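You operate a simulated robot arm through the tools that you are given. There is no shell and no other tool. Be economical: measure what you need, move in short steps, check, and stop when the job is done.

The job below is to be done with a simulated robot arm. You get a single attempt, and the scene is never put back.

Task
Spray the mark on the blue folded cloth with water and brush it off.
Fine: put the bottle and the clothes brush back.

The check looks at the end state, three seconds after you hand in, the way a careful person would. Anything else that was tipped, shoved, dropped, spilled or broken makes it a failure. Flat cloth is picked up by pressing the open fingertips on it (5 to 10 N) and closing them slowly along it; thin cloth reads only 2 to 8 mm in the jaws.

Robot
A 7-joint arm with a two-finger parallel gripper, fixed in place. Base frame: the origin is at the foot of the arm, x ahead of it, y to its left, z up; the work surface is at about z = 0. Readings come in mm, degrees, newtons and seconds.
With the tool pointing down near the work surface it reaches from about 240 to 620 mm from the base axis. Its first joint turns from -66.0 to 66.0 degrees. Payload 2.6 kg.
Tool frame: the origin (TCP) lies between the finger pads and is the grasp point; the fingertips stand 30 mm ahead of it; z points along the fingers, y is the line along which they close. Largest opening 94 mm; finger width 28, thickness 10; the body of the gripper, 50 by 96 mm, starts 55 mm behind the TCP.
Orientation is that of the tool frame in the base frame, as [roll, pitch, yaw] about the fixed x, y, z axes, in that order (R = Rz(yaw) Ry(pitch) Rx(roll)). With the fingers straight down and closing along the base's y, the tool's x points along the base's -x, its y along +y and its z along -z.

Tools
- The arm moves only by the tool drive_tool. Its arguments are lists of equal length, an entry for each row: "delta_pos": the shift along the base's x, y, z in units of 300 mm (1.0 is 300 mm), a list of three; "delta_rot": the turn, a rotation vector about the base's x, y, z in units of 180 degrees (1.0 is 180 degrees), a list of three; "claw": the finger opening in mm, from 0 to 94. In form: {"delta_pos": [[x, y, z], ...], "delta_rot": [[wx, wy, wz], ...], "claw": [claw, ...]}. A call has 1 to 20 rows; each row is the pose to reach, as a shift and turn from the pose commanded when the call began. A call with a number of a shift or a turn outside -1 to 1 is refused whole. A row lasts 0.2 s, in which the tool goes at most 50 mm and 8.6 degrees; a call with a longer step from one row to the next is refused whole, and so is a gripper value outside its range. Where a pose cannot be reached the arm comes as near as it can. A force on the tool above 40 N (or 10 N above the force at the start of the call, whichever is more), or a blocked arm, ends the call early, and 0.2 s more pass. Each finger travels about 72 mm/s and halts on what it meets, pressing with about 37 N; the grip force reading is that of the motor and also rises with nothing between the fingers. The clock runs only during rows and for 0.2 s after the last one: add rows that repeat a pose to give the fingers time. The reply holds the time, the measured pose of the TCP, the force on the tool along the base axes, the opening and the grip force, in the units named above and with some noise, and new pictures: "views" is both (left out), scene, wrist or none.
- Cameras (640 x 400 px; columns grow to the right, rows downward): "scene" is fixed at [30.5, 421.1, 575.5]; the picture's right is [-0.84, -0.54, 0.00], its down [-0.25, 0.39, -0.89] and it looks along [0.48, -0.75, -0.46] (base axes); focal length 260 px, centre (320, 200). "wrist" rides on the gripper at [76, 14, -102] in the tool frame; the picture's right is [-0.18, 0.98, 0.00], its down [-0.75, -0.14, -0.64] and it looks along [-0.63, -0.12, 0.77] (tool axes); focal length 243 px, centre (320, 200). There is no depth. A picture from a camera that has moved, and an enlarged one, comes with that camera's place and axes in the base frame and with its lens.
- zoom(camera, box): a new picture of the part [left, top, right, bottom] of that camera's present view, enlarged. The clock stands still meanwhile.
- finish_job(): hands the job in; it is judged then, once.

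Go step by step. Nothing tells you positions but the pictures and the camera data: compare them with the known pose of the tool, close in by small moves and look again before you grip or let go. The budget is 120 turns and 170 pictures, counting those below and the enlarged ones. Unless the task says otherwise, let go and move clear before handing in, and close with one line.

The tools are called as a command line: name --argument value ..., lists and objects as JSON in quotes. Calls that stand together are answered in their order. drive_tool: Moves the arm, as the interface text tells. Its arguments: {"type":"object","properties":{"delta_pos":{"type":"array","items":{"type":"array","items":{"type":"number"}}},"delta_rot":{"type":"array","items":{"type":"array","items":{"type":"number"}}},"claw":{"type":"array","items":{"type":"number"}},"views":{"type":"string","enum":["both","scene","wrist","none"]}},"required":["delta_pos","delta_rot","claw"]} The other tools are called the same way: zoom (camera, box) takes an enlarged picture of a part of a camera's view; finish_job () hands the job in.

At the start:

```text
time: 0.0
position: [357.1, -54.8, 403.8]
tcp_rot: [-179.9, 0.0, 179.9]
ft_force: [0.3, 0.4, 0.2]
gripper_width: 94.2
finger_force: 0.1
```

scene: 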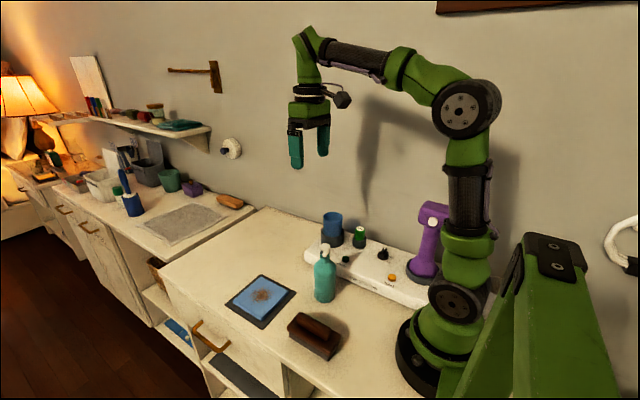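
wrist: 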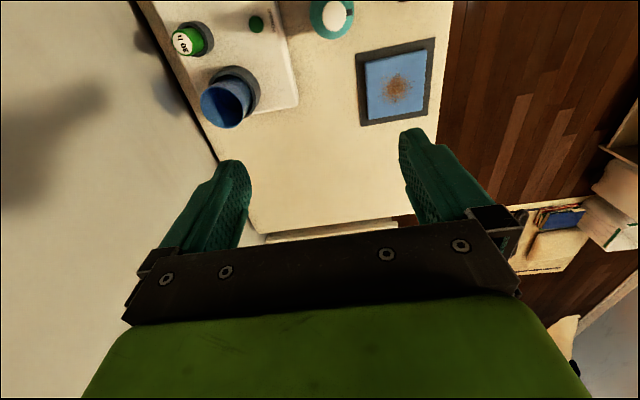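

I see a blue cloth with a brown mark on a dark tray, a teal spray bottle next to it, and a brown clothes brush. I'll zoom in for details first.

zoom --camera "scene" --box '[200, 200, 440, 380]'

zoom --camera "scene" --box '[270, 230, 370, 300]'

```text
2.22 times, centred on (320, 290) of scene
camera zoom: at [30.5, 421.1, 575.5], right [-0.84, -0.54, 0.0], down [-0.25, 0.39, -0.89], along [0.48, -0.75, -0.46], focal length 578 px, centre (320, 0)
```

zoom: 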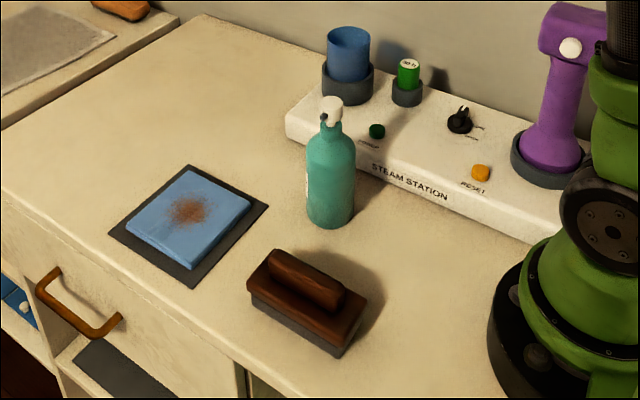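

```text
5.71 times, centred on (320, 265) of scene
camera zoom: at [30.5, 421.1, 575.5], right [-0.84, -0.54, 0.0], down [-0.25, 0.39, -0.89], along [0.48, -0.75, -0.46], focal length 1486 px, centre (320, -171)
```

zoom: 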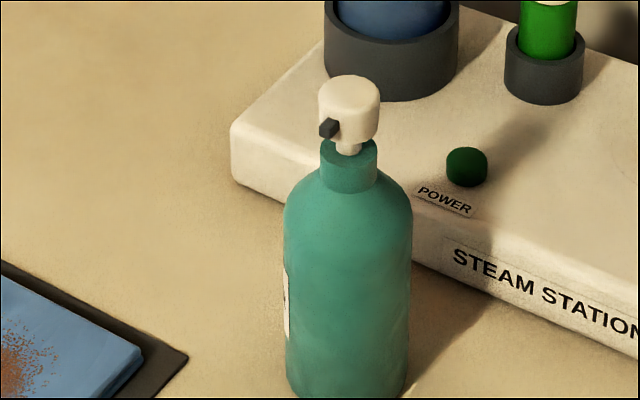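

The bottle stands near (301,-25), about 180 mm tall with a white pump head and a dark nozzle. The cloth mark is near (450,72) and the brush near (241,120). I want a closer look at the pump head and nozzle direction.

zoom --camera "wrist" --box '[280, 0, 440, 100]'

zoom --camera "scene" --box '[305, 235, 345, 260]'

drive_tool --delta_pos '[[0.1, 0.1, 0], [0.2, 0.2, 0], [0.3, 0.3, 0], [0.3, 0.3, -0.1], [0.3, 0.3, -0.2]]' --delta_rot '[[0, 0, 0], [0, 0, 0], [0, 0, 0], [0, 0, 0], [0, 0, 0]]' --claw '[94, 94, 94, 94, 94]'

```text
4.00 times, centred on (360, 50) of wrist
camera zoom: at [279.8, -40.4, 506.4], right [0.18, 0.98, 0.0], down [0.75, -0.14, 0.64], along [0.63, -0.12, -0.77], focal length 970 px, centre (160, 800)
```

zoom: 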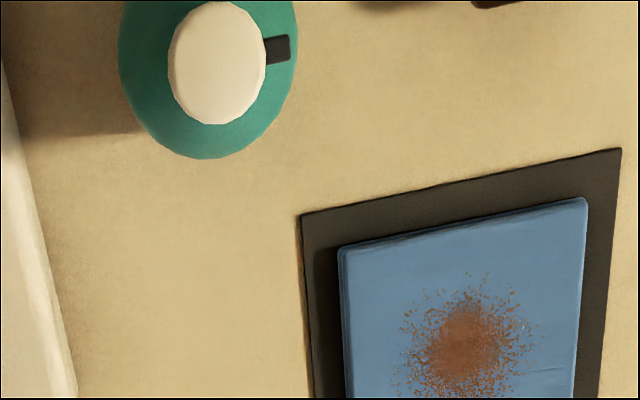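

```text
16.00 times, centred on (325, 248) of scene
camera zoom: at [30.5, 421.1, 575.5], right [-0.84, -0.54, 0.0], down [-0.25, 0.39, -0.89], along [0.48, -0.75, -0.46], focal length 4162 px, centre (240, -560)
```

zoom: 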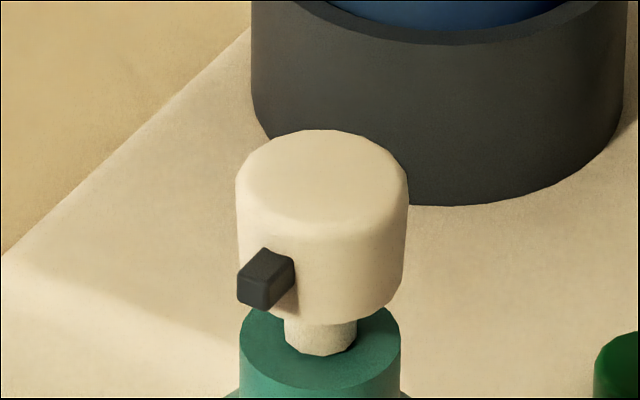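

```text
time: 1.2
position: [447.3, 36.0, 343.6]
tcp_rot: [-179.9, -0.1, 179.9]
ft_force: [-0.3, 0.0, 0.0]
gripper_width: 94.0
finger_force: 0.1
camera wrist: at [369.9, 49.4, 446.1], right [0.18, 0.98, 0.0], down [0.75, -0.14, 0.64], along [0.63, -0.12, -0.77], focal length 243 px, centre (320, 200)
```

scene: 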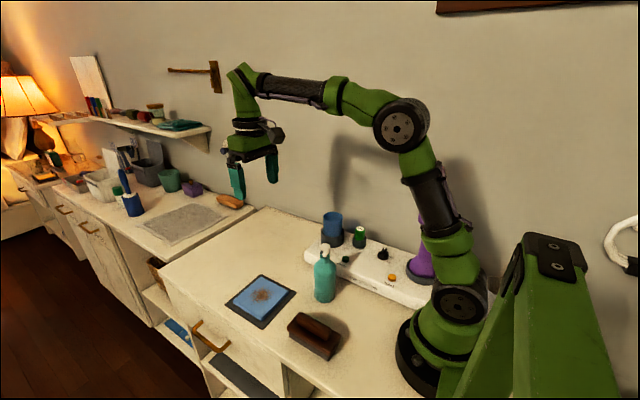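
wrist: 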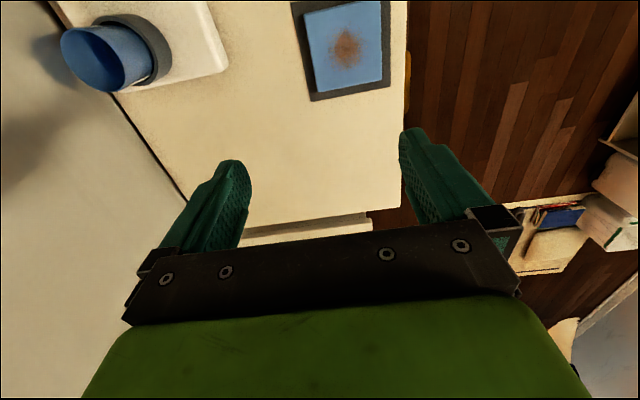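

The nozzle points almost exactly along +y, and the head is a push-down pump on a stem. There's a label on the bottle side facing the cloth, so I'll turn the wrist camera round to read it.

drive_tool --delta_pos '[[0, 0, 0], [0, 0, 0], [0, 0, 0], [0, 0, 0], [0, 0, 0], [0, 0, 0], [0, 0, 0], [0, 0, 0], [0, 0, 0], [0, 0, 0], [0, 0, 0], [0, 0, 0], [0, 0, 0], [0, 0, 0], [0, 0, 0], [0, 0, 0], [0, 0, 0], [0, 0, 0]]' --delta_rot '[[0, 0, -0.045], [0, 0, -0.09], [0, 0, -0.135], [0, 0, -0.18], [0, 0, -0.225], [0, 0, -0.27], [0, 0, -0.315], [0, 0, -0.36], [0, 0, -0.405], [0, 0, -0.45], [0, 0, -0.495], [0, 0, -0.54], [0, 0, -0.585], [0, 0, -0.63], [0, 0, -0.675], [0, 0, -0.72], [0, 0, -0.765], [0, 0, -0.81]]' --claw '[94, 94, 94, 94, 94, 94, 94, 94, 94, 94, 94, 94, 94, 94, 94, 94, 94, 94]' --views "wrist"

```text
time: 5.0
position: [446.9, 34.8, 343.9]
tcp_rot: [-180.0, 0.1, 34.1]
ft_force: [-0.7, -0.6, 0.4]
gripper_width: 94.2
finger_force: 0.1
camera wrist: at [517.2, 65.9, 446.0], right [0.4, -0.92, 0.0], down [-0.7, -0.31, 0.64], along [-0.59, -0.26, -0.77], focal length 243 px, centre (320, 200)
```

wrist: 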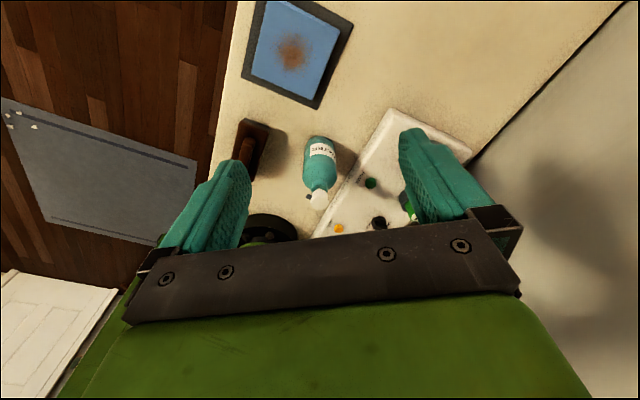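

The turn worked and the label is in view.

zoom --camera "wrist" --box '[290, 120, 354, 220]'

drive_tool --delta_pos '[[0, 0, -0.12], [0, 0, -0.24], [0, 0, -0.36], [-0.02, 0, -0.48]]' --delta_rot '[[0, 0, 0], [0, 0, 0], [0, 0, 0], [0, 0, 0]]' --claw '[94, 94, 94, 94]' --views "wrist"

```text
4.00 times, centred on (322, 170) of wrist
camera zoom: at [517.2, 65.9, 446.0], right [0.4, -0.92, 0.0], down [-0.7, -0.31, 0.64], along [-0.59, -0.26, -0.77], focal length 970 px, centre (312, 320)
```

zoom: 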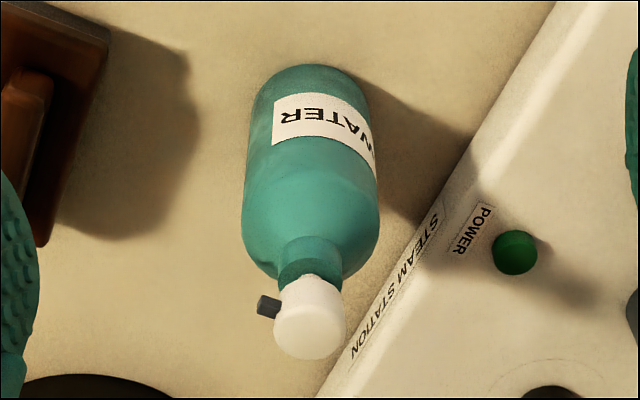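

```text
time: 6.0
position: [440.6, 37.1, 198.2]
tcp_rot: [-179.9, 0.0, 34.2]
ft_force: [-0.4, -0.5, 0.2]
gripper_width: 94.2
finger_force: 0.0
camera wrist: at [510.9, 68.1, 302.3], right [0.4, -0.92, 0.0], down [-0.7, -0.31, 0.64], along [-0.59, -0.26, -0.77], focal length 243 px, centre (320, 200)
```

wrist: 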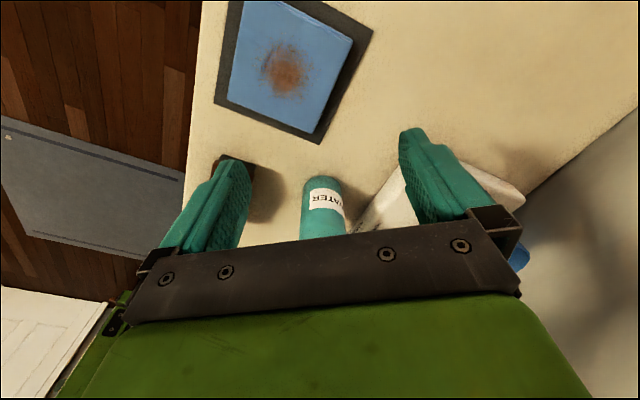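

The label reads WATER, so this is the right bottle. I'll grip the body with the tool tilted about 40° from the far side so the pump head clears the gripper. First I'll tilt and look.

drive_tool --delta_pos '[[0, 0, 0.05], [0, 0, 0.1], [0, 0, 0.15], [0, 0, 0.15], [0, 0, 0.15], [0, 0, 0.15]]' --delta_rot '[[-0.025, 0.0368, 0], [-0.05, 0.0736, 0], [-0.075, 0.1104, 0], [-0.1, 0.1472, 0], [-0.1247, 0.184, 0], [-0.1247, 0.184, 0]]' --claw '[94, 94, 94, 94, 94, 94]'

```text
time: 7.4
position: [441.4, 34.9, 246.2]
tcp_rot: [-180.0, 36.0, 34.3]
ft_force: [-1.2, -0.3, 0.3]
gripper_width: 93.9
finger_force: 0.1
out of reach, approached as far as the arm can: row 5, 6
camera wrist: at [549.3, 92.2, 283.5], right [0.43, -0.9, 0.11], down [-0.27, -0.01, 0.96], along [-0.86, -0.44, -0.25], focal length 243 px, centre (320, 200)
```

scene: 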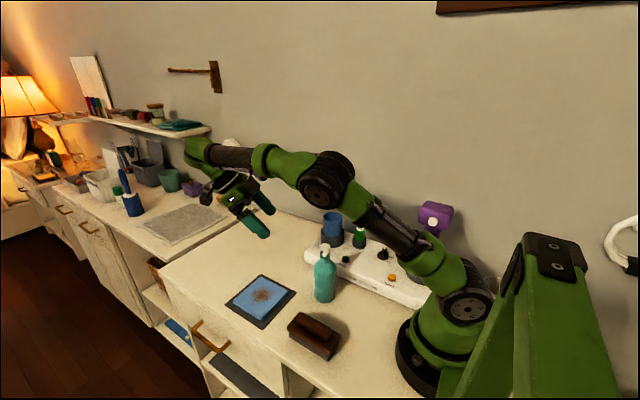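
wrist: 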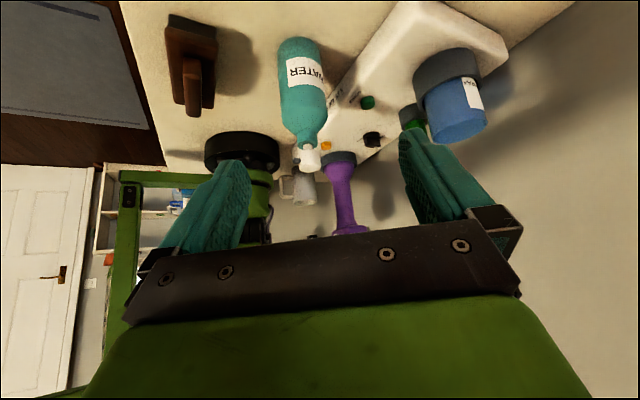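

The arm reaches about 36° of tilt, which is enough. I'm moving to a pre-grasp point about 120 mm back from the bottle body.

drive_tool --delta_pos '[[-0.09, -0.025, -0.1], [-0.18, -0.05, -0.2], [-0.267, -0.073, -0.297], [-0.267, -0.073, -0.297]]' --delta_rot '[[0, 0, 0], [0, 0, 0], [0, 0, 0], [0, 0, 0]]' --claw '[94, 94, 94, 94]'

```text
time: 8.4
position: [358.2, 13.8, 155.8]
tcp_rot: [-180.0, 36.0, 34.2]
ft_force: [0.9, 0.5, 0.1]
gripper_width: 94.1
finger_force: 0.1
camera wrist: at [466.5, 71.3, 193.7], right [0.43, -0.9, 0.11], down [-0.27, -0.01, 0.96], along [-0.86, -0.44, -0.25], focal length 243 px, centre (320, 200)
```

scene: 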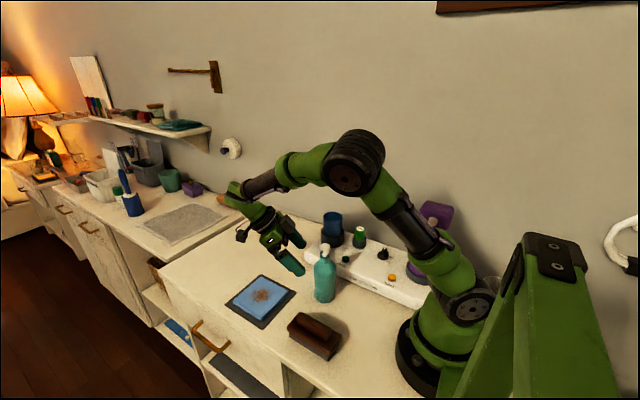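
wrist: 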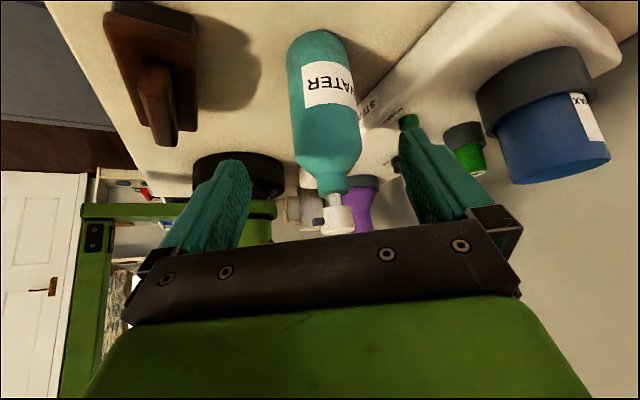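

The approach line passes through the bottle axis at about (303,-24). I'm advancing along the tool axis with the jaws open.

drive_tool --delta_pos '[[-0.04, -0.028, -0.07], [-0.08, -0.055, -0.14], [-0.12, -0.083, -0.21], [-0.155, -0.107, -0.27], [-0.183, -0.127, -0.32]]' --delta_rot '[[0, 0, 0], [0, 0, 0], [0, 0, 0], [0, 0, 0], [0, 0, 0]]' --claw '[94, 94, 94, 94, 94]'

```text
time: 9.6
position: [311.1, -23.6, 67.3]
tcp_rot: [179.6, 35.5, 33.8]
ft_force: [-0.6, 3.6, 10.6]
gripper_width: 94.1
finger_force: 0.1
stopped in row 5: the force on the tool passed its limit (the readings are from after the stop); the commanded pose is now the measured one
camera wrist: at [417.8, 33.2, 106.1], right [0.43, -0.9, 0.11], down [-0.28, -0.01, 0.96], along [-0.86, -0.44, -0.26], focal length 243 px, centre (320, 200)
```

scene: 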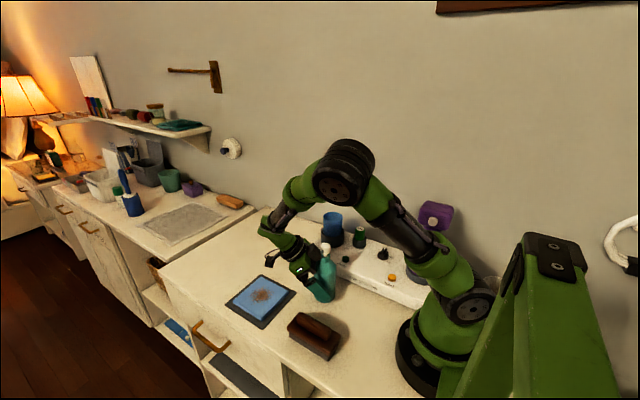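
wrist: 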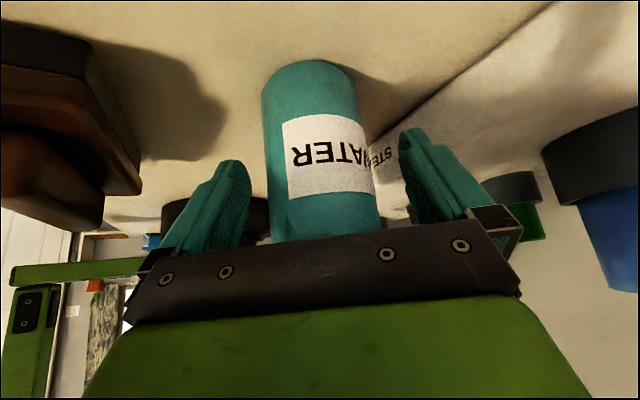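

Contact force: the palm's upper edge met the bottle's shoulder, and the bottle still looks upright. I'll back off along the tool axis and try a steeper tilt.

drive_tool --delta_pos '[[0.04, 0.027, 0.065], [0.08, 0.055, 0.13], [0.12, 0.083, 0.195], [0.14, 0.095, 0.195], [0.16, 0.11, 0.195], [0.16, 0.11, 0.195]]' --delta_rot '[[0, 0, 0], [0, 0, 0], [0, 0, 0], [-0.025, 0.0368, 0], [-0.05, 0.0736, 0], [-0.05, 0.0736, 0]]' --claw '[94, 94, 94, 94, 94, 94]'

```text
time: 11.0
position: [358.3, 9.2, 124.8]
tcp_rot: [179.5, 51.7, 33.6]
ft_force: [-0.2, 0.1, 0.2]
gripper_width: 94.0
finger_force: 0.1
camera wrist: at [471.3, 69.4, 129.1], right [0.46, -0.88, 0.15], down [-0.05, 0.14, 0.99], along [-0.89, -0.46, 0.02], focal length 243 px, centre (320, 200)
```

scene: 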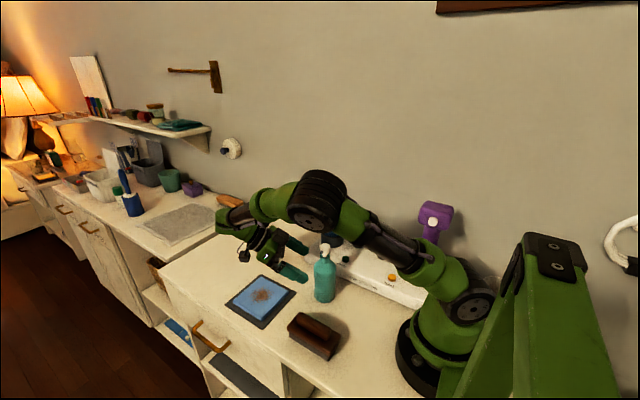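
wrist: 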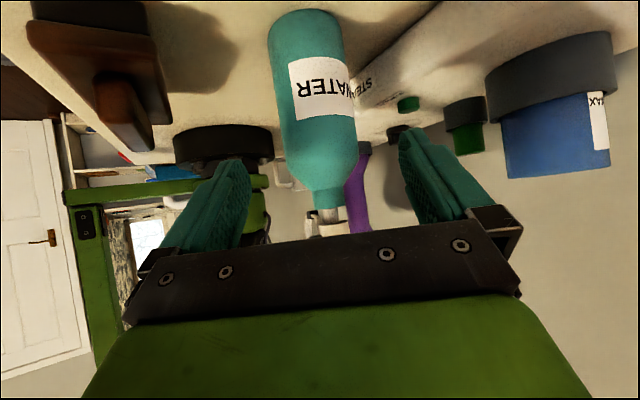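

The steeper 52° tilt works and the bottle is still upright at about (300,-25). I'm advancing again.

drive_tool --delta_pos '[[-0.007, 0.01, -0.037], [-0.05, -0.019, -0.08], [-0.1, -0.05, -0.13], [-0.15, -0.083, -0.18], [-0.181, -0.104, -0.21]]' --delta_rot '[[0, 0, 0], [0, 0, 0], [0, 0, 0], [0, 0, 0], [0, 0, 0]]' --claw '[94, 94, 94, 94, 94]'

```text
time: 12.2
position: [303.5, -23.6, 60.3]
tcp_rot: [179.4, 51.6, 33.6]
ft_force: [0.1, 0.1, -0.6]
gripper_width: 93.8
finger_force: 0.1
camera wrist: at [415.6, 37.0, 64.9], right [0.46, -0.88, 0.15], down [-0.05, 0.14, 0.99], along [-0.89, -0.46, 0.02], focal length 243 px, centre (320, 200)
```

scene: 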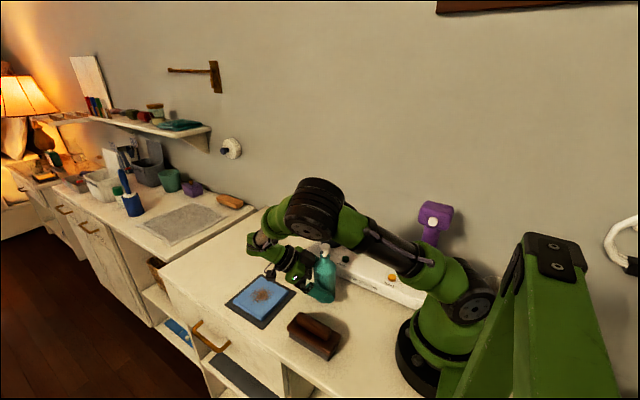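
wrist: 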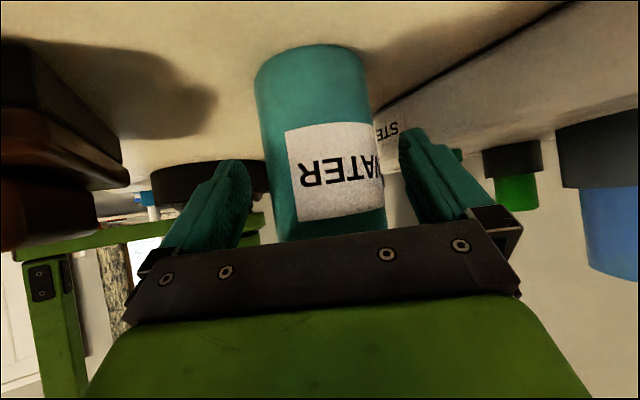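

No contact, and the bottle sits between the fingers. I'm closing gently.

drive_tool --delta_pos '[[0, 0, 0], [0, 0, 0], [0, 0, 0], [0, 0, 0], [0, 0, 0], [0, 0, 0], [0, 0, 0], [0, 0, 0]]' --delta_rot '[[0, 0, 0], [0, 0, 0], [0, 0, 0], [0, 0, 0], [0, 0, 0], [0, 0, 0], [0, 0, 0], [0, 0, 0]]' --claw '[86, 78, 70, 64, 60, 56, 50, 45]'

```text
time: 14.0
position: [302.3, -22.7, 62.0]
tcp_rot: [179.4, 51.6, 33.8]
ft_force: [0.9, -0.9, 1.3]
gripper_width: 62.8
finger_force: 37.3
camera wrist: at [415.7, 37.0, 65.1], right [0.46, -0.88, 0.15], down [-0.05, 0.14, 0.99], along [-0.89, -0.46, 0.02], focal length 243 px, centre (320, 200)
```

scene: 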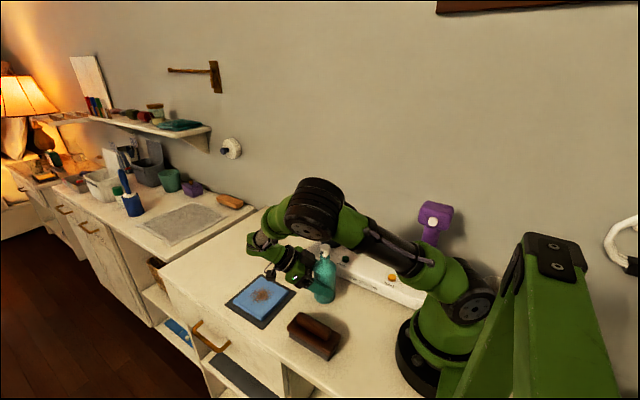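
wrist: 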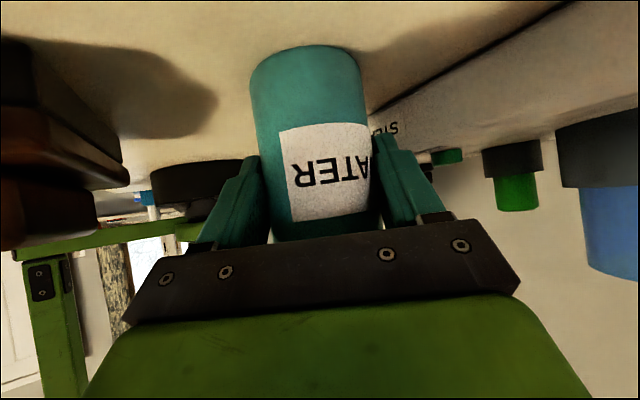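

Gripped (about 62 mm body). I'll lift it slightly, turn it about -44° so the nozzle points at the mark, and shift it to about (334,-30), roughly 150 mm from the mark.

drive_tool --delta_pos '[[0, 0, 0.04], [0, 0, 0.08], [0, 0, 0.1], [0, 0, 0.1]]' --delta_rot '[[0, 0, 0], [0, 0, 0], [0, 0, 0], [0, 0, 0]]' --claw '[45, 45, 45, 45]' --views "scene"

drive_tool --delta_pos '[[0.02, 0, 0], [0.04, -0.01, 0], [0.06, -0.015, 0], [0.08, -0.02, 0], [0.1, -0.025, 0], [0.107, -0.025, 0], [0.107, -0.025, 0]]' --delta_rot '[[0, 0, -0.04], [0, 0, -0.08], [0, 0, -0.12], [0, 0, -0.16], [0, 0, -0.2], [0, 0, -0.244], [0, 0, -0.244]]' --claw '[45, 45, 45, 45, 45, 45, 45]'

```text
time: 15.0
position: [304.1, -21.9, 91.5]
tcp_rot: [179.5, 51.6, 33.9]
ft_force: [0.1, -0.9, -2.8]
gripper_width: 63.1
finger_force: 36.9
```

scene: 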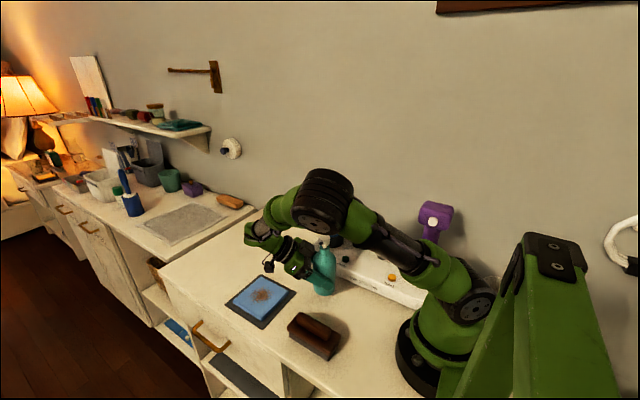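

```text
time: 16.6
position: [336.4, -30.1, 91.5]
tcp_rot: [179.3, 51.7, -10.2]
ft_force: [0.5, -2.6, 5.3]
gripper_width: 62.3
finger_force: 37.1
camera wrist: at [459.1, -65.7, 95.7], right [-0.28, -0.95, 0.15], down [0.06, 0.14, 0.99], along [-0.96, 0.29, 0.02], focal length 243 px, centre (320, 200)
```

scene: 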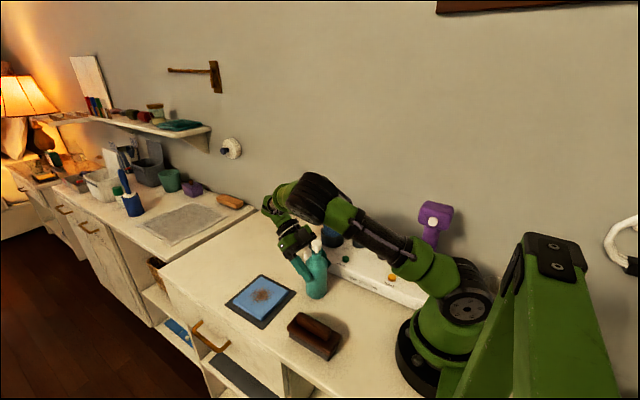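
wrist: 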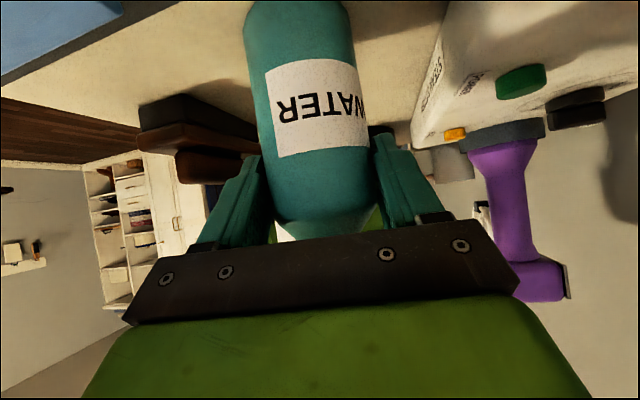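

The label's position has shifted in view, so the bottle may have slipped down or tilted in the jaws. I'm checking.

zoom --camera "scene" --box '[260, 200, 370, 310]'

```text
3.64 times, centred on (315, 255) of scene
camera zoom: at [30.5, 421.0, 575.5], right [-0.84, -0.54, 0.0], down [-0.25, 0.39, -0.89], along [0.48, -0.75, -0.46], focal length 946 px, centre (338, 0)
```

zoom: 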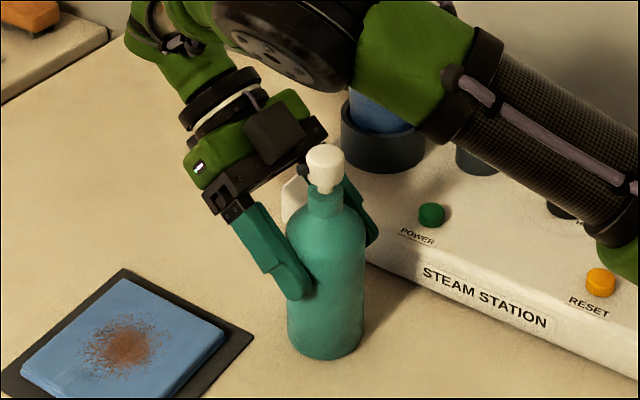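

The bottle is upright on the table at about (332,-29), having slid in the grip while staying aligned. I'm releasing and backing away.

drive_tool --delta_pos '[[0, 0, 0], [0, 0, 0], [0, 0, 0], [0, 0, 0], [0.04, -0.007, 0.032], [0.12, -0.021, 0.096], [0.22, -0.039, 0.176], [0.32, -0.057, 0.28], [0.32, -0.057, 0.4], [0.32, -0.057, 0.5]]' --delta_rot '[[0, 0, 0], [0, 0, 0], [0, 0, 0], [0, 0, 0], [0, 0, 0], [0, 0, 0], [0, 0, 0], [0, 0, 0], [0, 0, 0], [0, 0, 0]]' --claw '[66, 74, 84, 94, 94, 94, 94, 94, 94, 94]'

zoom --camera "scene" --box '[220, 220, 380, 320]'

```text
time: 18.8
position: [402.7, -40.4, 144.4]
tcp_rot: [179.5, 51.6, -10.2]
ft_force: [-0.5, 0.4, 0.5]
gripper_width: 94.0
finger_force: 0.1
out of reach, approached as far as the arm can: row 8, 9, 10
camera wrist: at [524.1, -76.0, 147.7], right [-0.28, -0.95, 0.15], down [0.06, 0.14, 0.99], along [-0.96, 0.28, 0.02], focal length 243 px, centre (320, 200)
```

scene: 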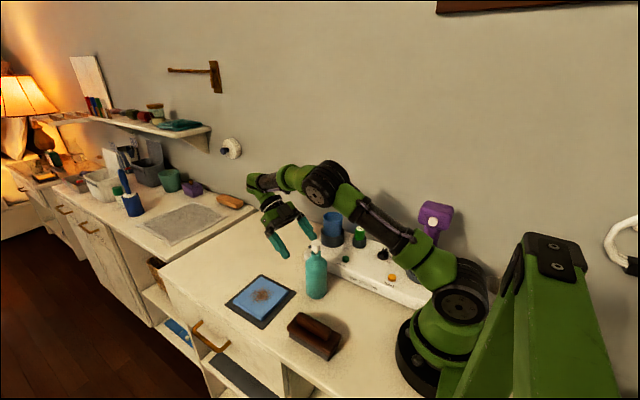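
wrist: 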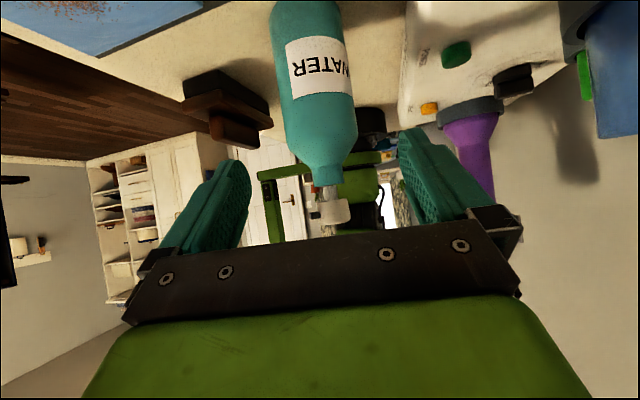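

```text
4.00 times, centred on (300, 270) of scene
camera zoom: at [30.5, 421.0, 575.5], right [-0.84, -0.54, 0.0], down [-0.25, 0.39, -0.89], along [0.48, -0.75, -0.46], focal length 1040 px, centre (400, -80)
```

zoom: 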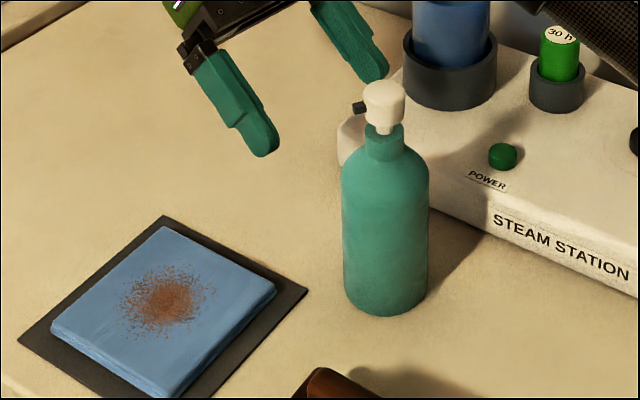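

The bottle stands freely and the nozzle points toward the cloth. I'm straightening the tool to vertical, going above the bottle, and checking the nozzle direction from above.

drive_tool --delta_pos '[[0, 0, 0.1], [0, 0, 0.2], [0, 0, 0.3], [0, 0, 0.4], [0, 0, 0.48], [0, 0, 0.48], [0, 0, 0.48], [0, 0, 0.48]]' --delta_rot '[[0, 0, 0], [-0.0085, -0.047, 0], [-0.017, -0.094, 0], [-0.0255, -0.141, 0], [-0.034, -0.188, 0], [-0.0425, -0.235, 0], [-0.0508, -0.2826, 0], [-0.0508, -0.2826, 0]]' --claw '[94, 94, 94, 60, 30, 0, 0, 0]' --views "wrist"

```text
refused: row 7 steps farther than a row can; nothing moved
```

drive_tool --delta_pos '[[0, 0, 0.1], [0, 0, 0.2], [0, 0, 0.3], [0, 0, 0.4], [0, 0, 0.48], [0, 0, 0.48], [0, 0, 0.48], [0, 0, 0.48]]' --delta_rot '[[-0.0073, -0.0404, 0], [-0.0146, -0.0808, 0], [-0.0219, -0.1212, 0], [-0.0292, -0.1616, 0], [-0.0365, -0.202, 0], [-0.0438, -0.2424, 0], [-0.0508, -0.2826, 0], [-0.0508, -0.2826, 0]]' --claw '[94, 94, 94, 60, 30, 0, 0, 0]' --views "wrist"

```text
time: 20.6
position: [398.8, -36.6, 282.8]
tcp_rot: [179.5, -0.2, -10.2]
ft_force: [0.1, 0.5, 0.2]
gripper_width: 0.0
finger_force: 33.6
camera wrist: at [470.5, -63.0, 386.1], right [-0.36, -0.93, 0.01], down [-0.72, 0.28, 0.64], along [-0.6, 0.22, -0.77], focal length 243 px, centre (320, 200)
```

wrist: 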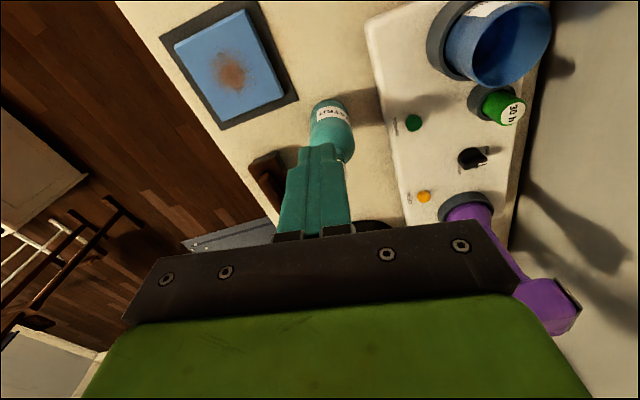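

drive_tool --delta_pos '[[0, 0, 0.08], [0, 0, 0.08], [0, 0, 0.08]]' --delta_rot '[[0, 0, 0], [0, 0, 0], [0, 0, 0]]' --claw '[30, 60, 94]' --views "none"

zoom --camera "wrist" --box '[200, 20, 392, 220]'

```text
time: 21.4
position: [399.3, -37.2, 306.8]
tcp_rot: [179.4, -0.1, -10.2]
ft_force: [-0.6, -0.2, 0.1]
gripper_width: 94.0
finger_force: 0.0
```

```text
2.00 times, centred on (296, 120) of wrist
camera zoom: at [471.0, -64.5, 410.3], right [-0.35, -0.94, 0.01], down [-0.72, 0.28, 0.64], along [-0.6, 0.22, -0.77], focal length 485 px, centre (368, 360)
```

zoom: 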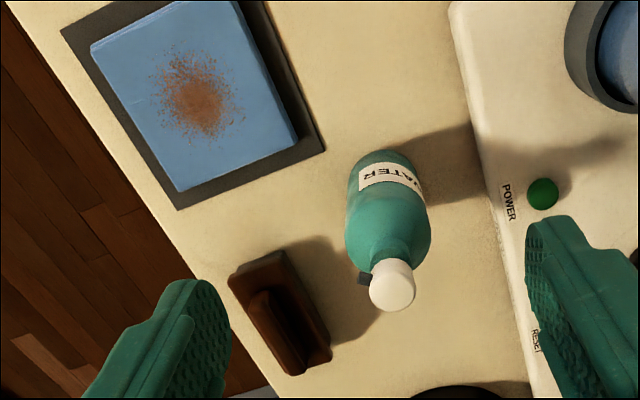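

zoom --camera "wrist" --box '[290, 130, 338, 180]'

zoom --camera "scene" --box '[296, 235, 336, 260]'

```text
8.00 times, centred on (314, 155) of wrist
camera zoom: at [471.0, -64.5, 410.3], right [-0.35, -0.94, 0.01], down [-0.72, 0.28, 0.64], along [-0.6, 0.22, -0.77], focal length 1941 px, centre (368, 560)
```

zoom: 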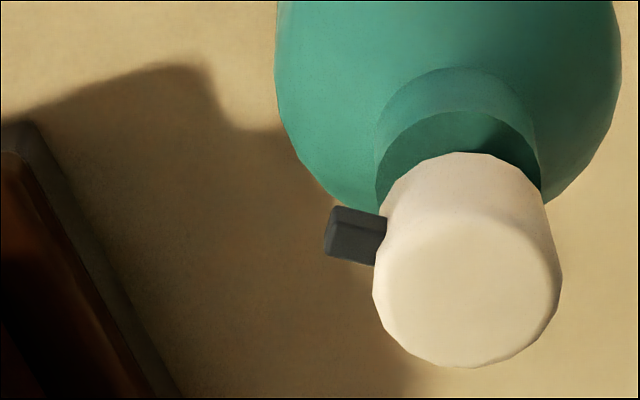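

```text
16.00 times, centred on (316, 248) of scene
camera zoom: at [30.5, 421.1, 575.5], right [-0.84, -0.54, 0.0], down [-0.25, 0.39, -0.89], along [0.48, -0.75, -0.46], focal length 4162 px, centre (384, -560)
```

zoom: 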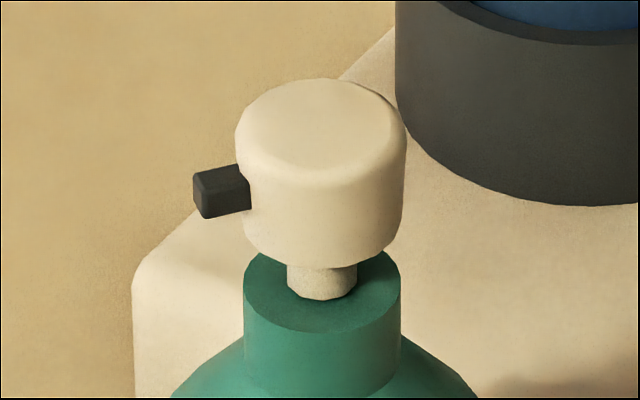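

The nozzle points about 52° against a 45° bearing to the mark, which is roughly on target. I'm closing the fingers and hovering just above the pump head.

drive_tool --delta_pos '[[-0.11, 0.012, 0], [-0.218, 0.024, 0], [-0.218, 0.024, -0.1], [-0.218, 0.024, -0.2], [-0.218, 0.024, -0.28], [-0.218, 0.024, -0.28]]' --delta_rot '[[0, 0, 0], [0, 0, 0], [0, 0, 0], [0, 0, 0], [0, 0, 0], [0, 0, 0]]' --claw '[60, 30, 0, 0, 0, 0]' --views "none"

zoom --camera "scene" --box '[256, 210, 376, 285]'

```text
time: 22.8
position: [335.0, -29.8, 225.5]
tcp_rot: [179.4, -0.1, -10.2]
ft_force: [0.3, 0.1, 0.4]
gripper_width: 0.1
finger_force: 32.9
```

```text
5.33 times, centred on (316, 248) of scene
camera zoom: at [30.5, 421.1, 575.5], right [-0.84, -0.54, 0.0], down [-0.25, 0.39, -0.89], along [0.48, -0.75, -0.46], focal length 1387 px, centre (341, -53)
```

zoom: 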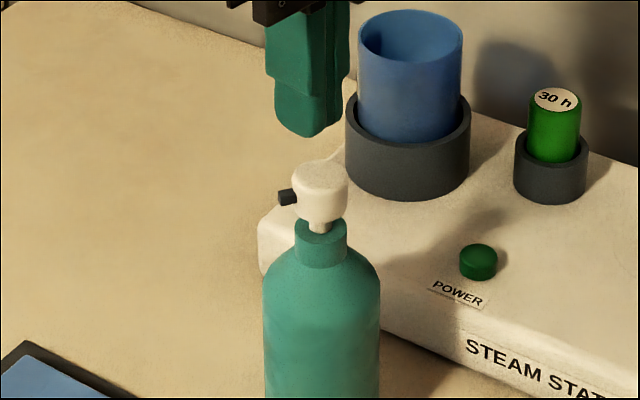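

The fingertip is about 5 mm off to image-left of the cap. I'll correct that and come down slowly to press.

drive_tool --delta_pos '[[-0.013, -0.007, -0.04], [-0.013, -0.007, -0.06], [-0.013, -0.007, -0.07], [-0.013, -0.007, -0.08], [-0.013, -0.007, -0.09], [-0.013, -0.007, -0.1]]' --delta_rot '[[0, 0, 0], [0, 0, 0], [0, 0, 0], [0, 0, 0], [0, 0, 0], [0, 0, 0]]' --claw '[0, 0, 0, 0, 0, 0]' --views "scene"

zoom --camera "scene" --box '[220, 210, 380, 310]'

```text
time: 24.2
position: [331.9, -31.0, 194.9]
tcp_rot: [179.5, -0.2, -10.3]
ft_force: [-1.3, 0.2, 7.7]
gripper_width: 0.0
finger_force: 33.4
```

scene: 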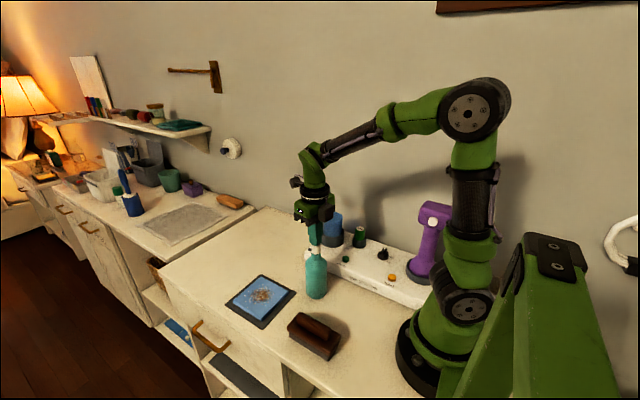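

```text
4.00 times, centred on (300, 260) of scene
camera zoom: at [30.4, 421.1, 575.5], right [-0.84, -0.54, 0.0], down [-0.25, 0.39, -0.89], along [0.48, -0.75, -0.46], focal length 1040 px, centre (400, -40)
```

zoom: 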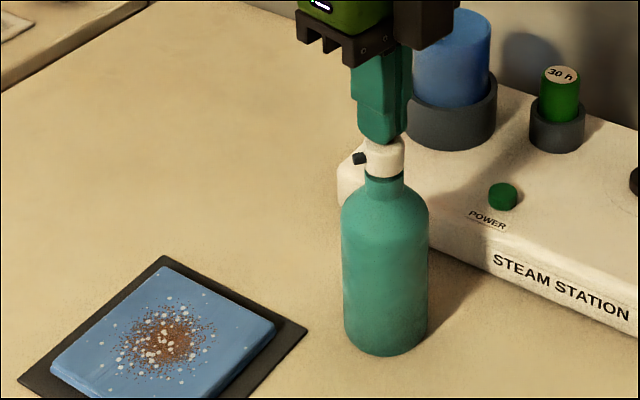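

The spray landed right on the mark. I'm raising the finger and checking the coverage.

drive_tool --delta_pos '[[0, 0, 0.04], [0, 0, 0.08], [0, 0, 0.08]]' --delta_rot '[[0, 0, 0], [0, 0, 0], [0, 0, 0]]' --claw '[0, 0, 0]' --views "none"

zoom --camera "scene" --box '[216, 265, 306, 335]'

```text
time: 25.0
position: [331.3, -31.1, 219.3]
tcp_rot: [179.4, -0.1, -10.2]
ft_force: [0.1, 0.1, -0.2]
gripper_width: 0.0
finger_force: 32.9
```

```text
5.71 times, centred on (261, 300) of scene
camera zoom: at [30.5, 421.1, 575.5], right [-0.84, -0.54, 0.0], down [-0.25, 0.39, -0.89], along [0.48, -0.75, -0.46], focal length 1486 px, centre (657, -371)
```

zoom: 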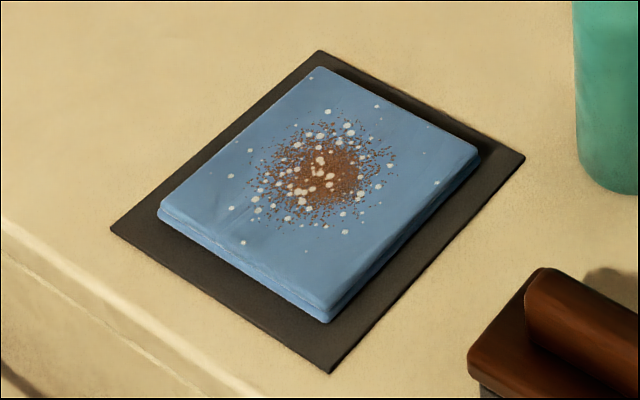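

Coverage is good. One more press for an even wetting.

drive_tool --delta_pos '[[0, 0, -0.04], [0, 0, -0.06], [0, 0, -0.08], [0, 0, -0.08], [0, 0, 0], [0, 0, 0.1], [0, 0, 0.2], [0, 0, 0.25]]' --delta_rot '[[0, 0, 0], [0, 0, 0], [0, 0, 0], [0, 0, 0], [0, 0, 0], [0, 0, 0], [0, 0, 0], [0, 0, 0]]' --claw '[0, 0, 0, 0, 0, 0, 0, 0]' --views "none"

zoom --camera "scene" --box '[216, 235, 356, 335]'

```text
time: 26.8
position: [331.2, -29.7, 294.7]
tcp_rot: [179.4, -0.1, -10.2]
ft_force: [-0.4, 0.3, 0.3]
gripper_width: 0.0
finger_force: 33.3
```

```text
4.00 times, centred on (286, 285) of scene
camera zoom: at [30.5, 421.1, 575.5], right [-0.84, -0.54, 0.0], down [-0.25, 0.39, -0.89], along [0.48, -0.75, -0.46], focal length 1040 px, centre (456, -140)
```

zoom: 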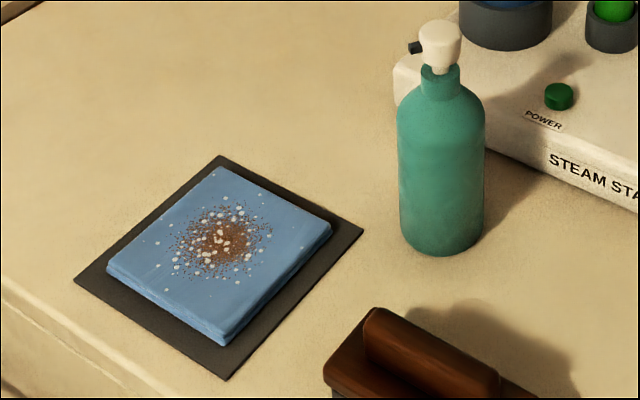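

The cloth is wetted. Next is the brush, so I'm moving to view it from above with open fingers.

drive_tool --delta_pos '[[0, 0.15, 0], [0, 0.3, 0], [0, 0.45, 0], [0, 0.48, 0], [0, 0.48, 0]]' --delta_rot '[[0, 0, 0], [0, 0, 0], [0, 0, 0], [0, 0, 0], [0, 0, 0]]' --claw '[20, 40, 60, 80, 94]' --views "wrist"

zoom --camera "scene" --box '[270, 300, 360, 370]'

```text
time: 28.0
position: [347.9, 104.7, 297.8]
tcp_rot: [179.4, 0.1, -10.1]
ft_force: [0.5, 0.6, 0.0]
gripper_width: 93.9
finger_force: 0.1
out of reach, approached as far as the arm can: row 3, 4, 5
camera wrist: at [419.1, 79.2, 400.1], right [-0.35, -0.94, 0.01], down [-0.72, 0.28, 0.64], along [-0.6, 0.22, -0.77], focal length 243 px, centre (320, 200)
```

wrist: 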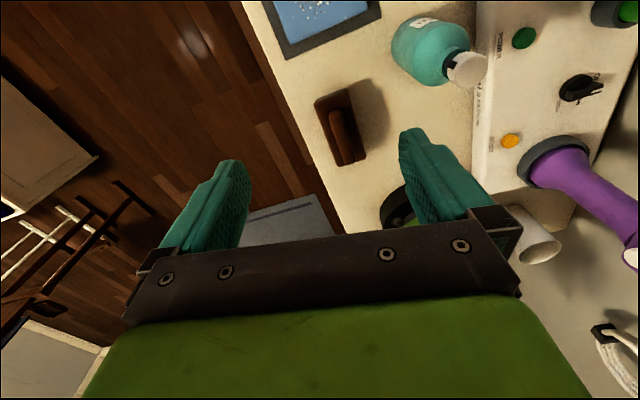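

```text
5.71 times, centred on (315, 335) of scene
camera zoom: at [30.5, 421.1, 575.5], right [-0.84, -0.54, 0.0], down [-0.25, 0.39, -0.89], along [0.48, -0.75, -0.46], focal length 1486 px, centre (349, -571)
```

zoom: 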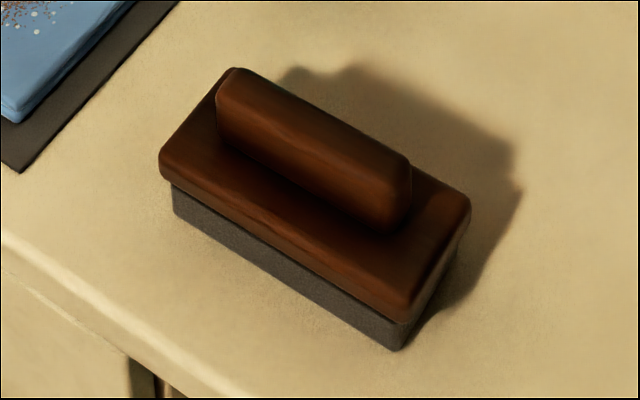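

The brush handle runs along x, about x 214–292 at y≈101, and is roughly 60 mm high. I'll yaw to 0° so the fingers close across it and come in above.

drive_tool --delta_pos '[[0, 0, -0.1], [-0.08, 0, -0.2], [-0.16, 0, -0.3], [-0.24, -0.01, -0.4], [-0.316, -0.012, -0.5], [-0.316, -0.012, -0.55], [-0.316, -0.012, -0.55]]' --delta_rot '[[0, 0, 0.03], [0, 0, 0.056], [0, 0, 0.056], [0, 0, 0.056], [0, 0, 0.056], [0, 0, 0.056], [0, 0, 0.056]]' --claw '[94, 94, 94, 94, 94, 94, 94]'

zoom --camera "scene" --box '[260, 260, 380, 370]'

```text
time: 29.6
position: [284.7, 82.6, 113.1]
tcp_rot: [179.5, 0.0, 0.1]
ft_force: [-0.8, -1.1, -0.6]
gripper_width: 94.0
finger_force: 0.1
out of reach, approached as far as the arm can: row 3, 4, 5, 6, 7
camera wrist: at [360.8, 70.5, 216.1], right [-0.18, -0.98, 0.01], down [-0.75, 0.15, 0.64], along [-0.63, 0.11, -0.77], focal length 243 px, centre (320, 200)
```

scene: 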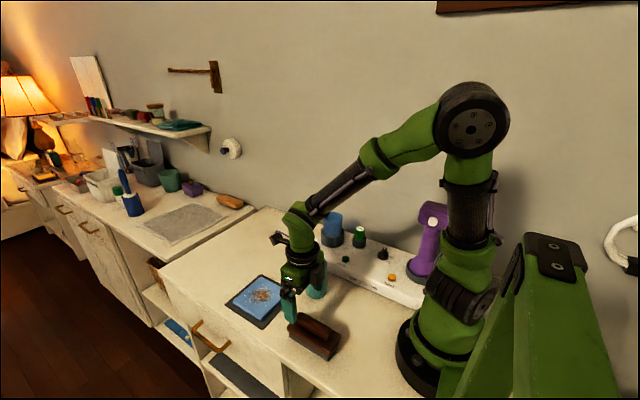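
wrist: 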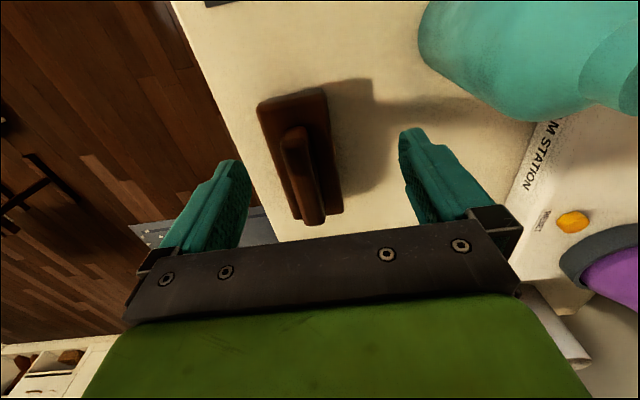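

```text
3.64 times, centred on (320, 315) of scene
camera zoom: at [30.5, 421.1, 575.5], right [-0.84, -0.54, 0.0], down [-0.25, 0.39, -0.89], along [0.48, -0.75, -0.46], focal length 946 px, centre (320, -218)
```

zoom: 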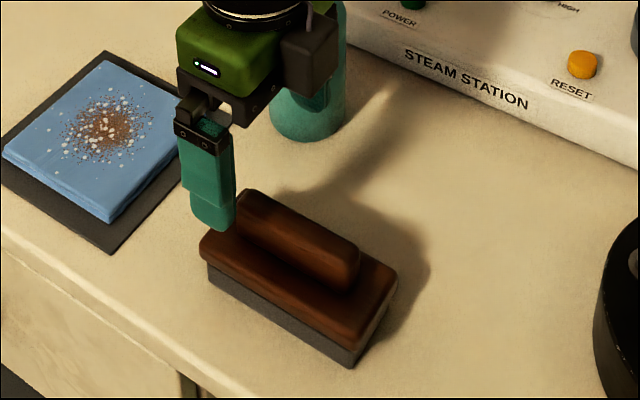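

The wrist joint is at its limit on this side. I'll rise and turn the tool the other way round (yaw 180°), where there is room.

drive_tool --delta_pos '[[0.05, 0, 0.15], [0.1, 0, 0.3], [0.1, 0, 0.4], [0.1, 0, 0.4], [0.1, 0, 0.4], [0.1, 0, 0.4], [0.1, 0, 0.4], [0.1, 0, 0.4], [0.1, 0, 0.4], [0.1, 0, 0.4], [0.1, 0, 0.4], [0.1, 0, 0.4], [0.1, 0, 0.4], [0.1, 0, 0.4]]' --delta_rot '[[0, 0, 0], [0, 0, 0], [0, 0, 0.045], [0, 0, 0.09], [0, 0, 0.135], [0, 0, 0.18], [0, 0, 0.225], [0, 0, 0.27], [0, 0, 0.315], [0, 0, 0.36], [0, 0, 0.405], [0, 0, 0.45], [0, 0, 0.495], [0, 0, 0.54]]' --claw '[94, 94, 94, 94, 94, 94, 94, 94, 94, 94, 94, 94, 94, 94]' --views "none"

drive_tool --delta_pos '[[0, 0, 0], [0, 0, 0], [0, 0, 0], [0, 0, 0], [0, 0, 0], [0, 0, 0], [0, 0, 0], [0, 0, 0], [-0.03, 0, 0], [-0.06, 0.03, 0], [-0.1, 0.06, 0], [-0.1, 0.06, 0]]' --delta_rot '[[0, 0, 0.045], [0, 0, 0.09], [0, 0, 0.135], [0, 0, 0.18], [0, 0, 0.225], [0, 0, 0.27], [0, 0, 0.315], [0, 0, 0.36], [0, 0, 0.405], [0, 0, 0.45], [0, 0, 0.459], [0, 0, 0.459]]' --claw '[94, 94, 94, 94, 94, 94, 94, 94, 94, 94, 94, 94]' --views "wrist"

```text
time: 32.6
position: [317.3, 84.0, 233.3]
tcp_rot: [179.4, -0.2, 97.3]
ft_force: [0.0, -0.2, 0.0]
gripper_width: 94.2
finger_force: 0.1
out of reach, approached as far as the arm can: row 1
```

```text
time: 35.2
position: [286.7, 101.1, 231.8]
tcp_rot: [179.4, -0.1, 179.7]
ft_force: [0.6, 0.8, -0.4]
gripper_width: 93.7
finger_force: 0.1
camera wrist: at [209.2, 113.9, 335.0], right [0.19, 0.98, 0.01], down [0.75, -0.15, 0.64], along [0.63, -0.11, -0.77], focal length 243 px, centre (320, 200)
```

wrist: 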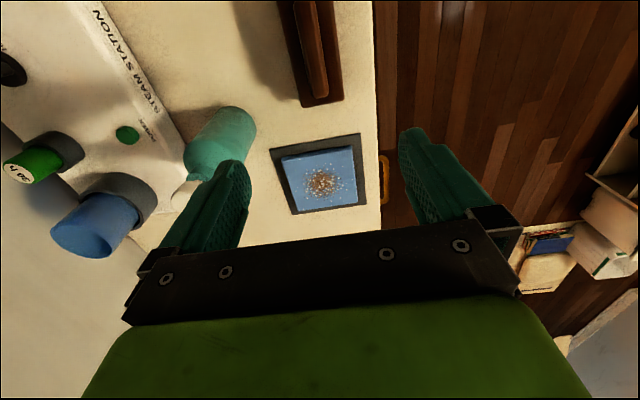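

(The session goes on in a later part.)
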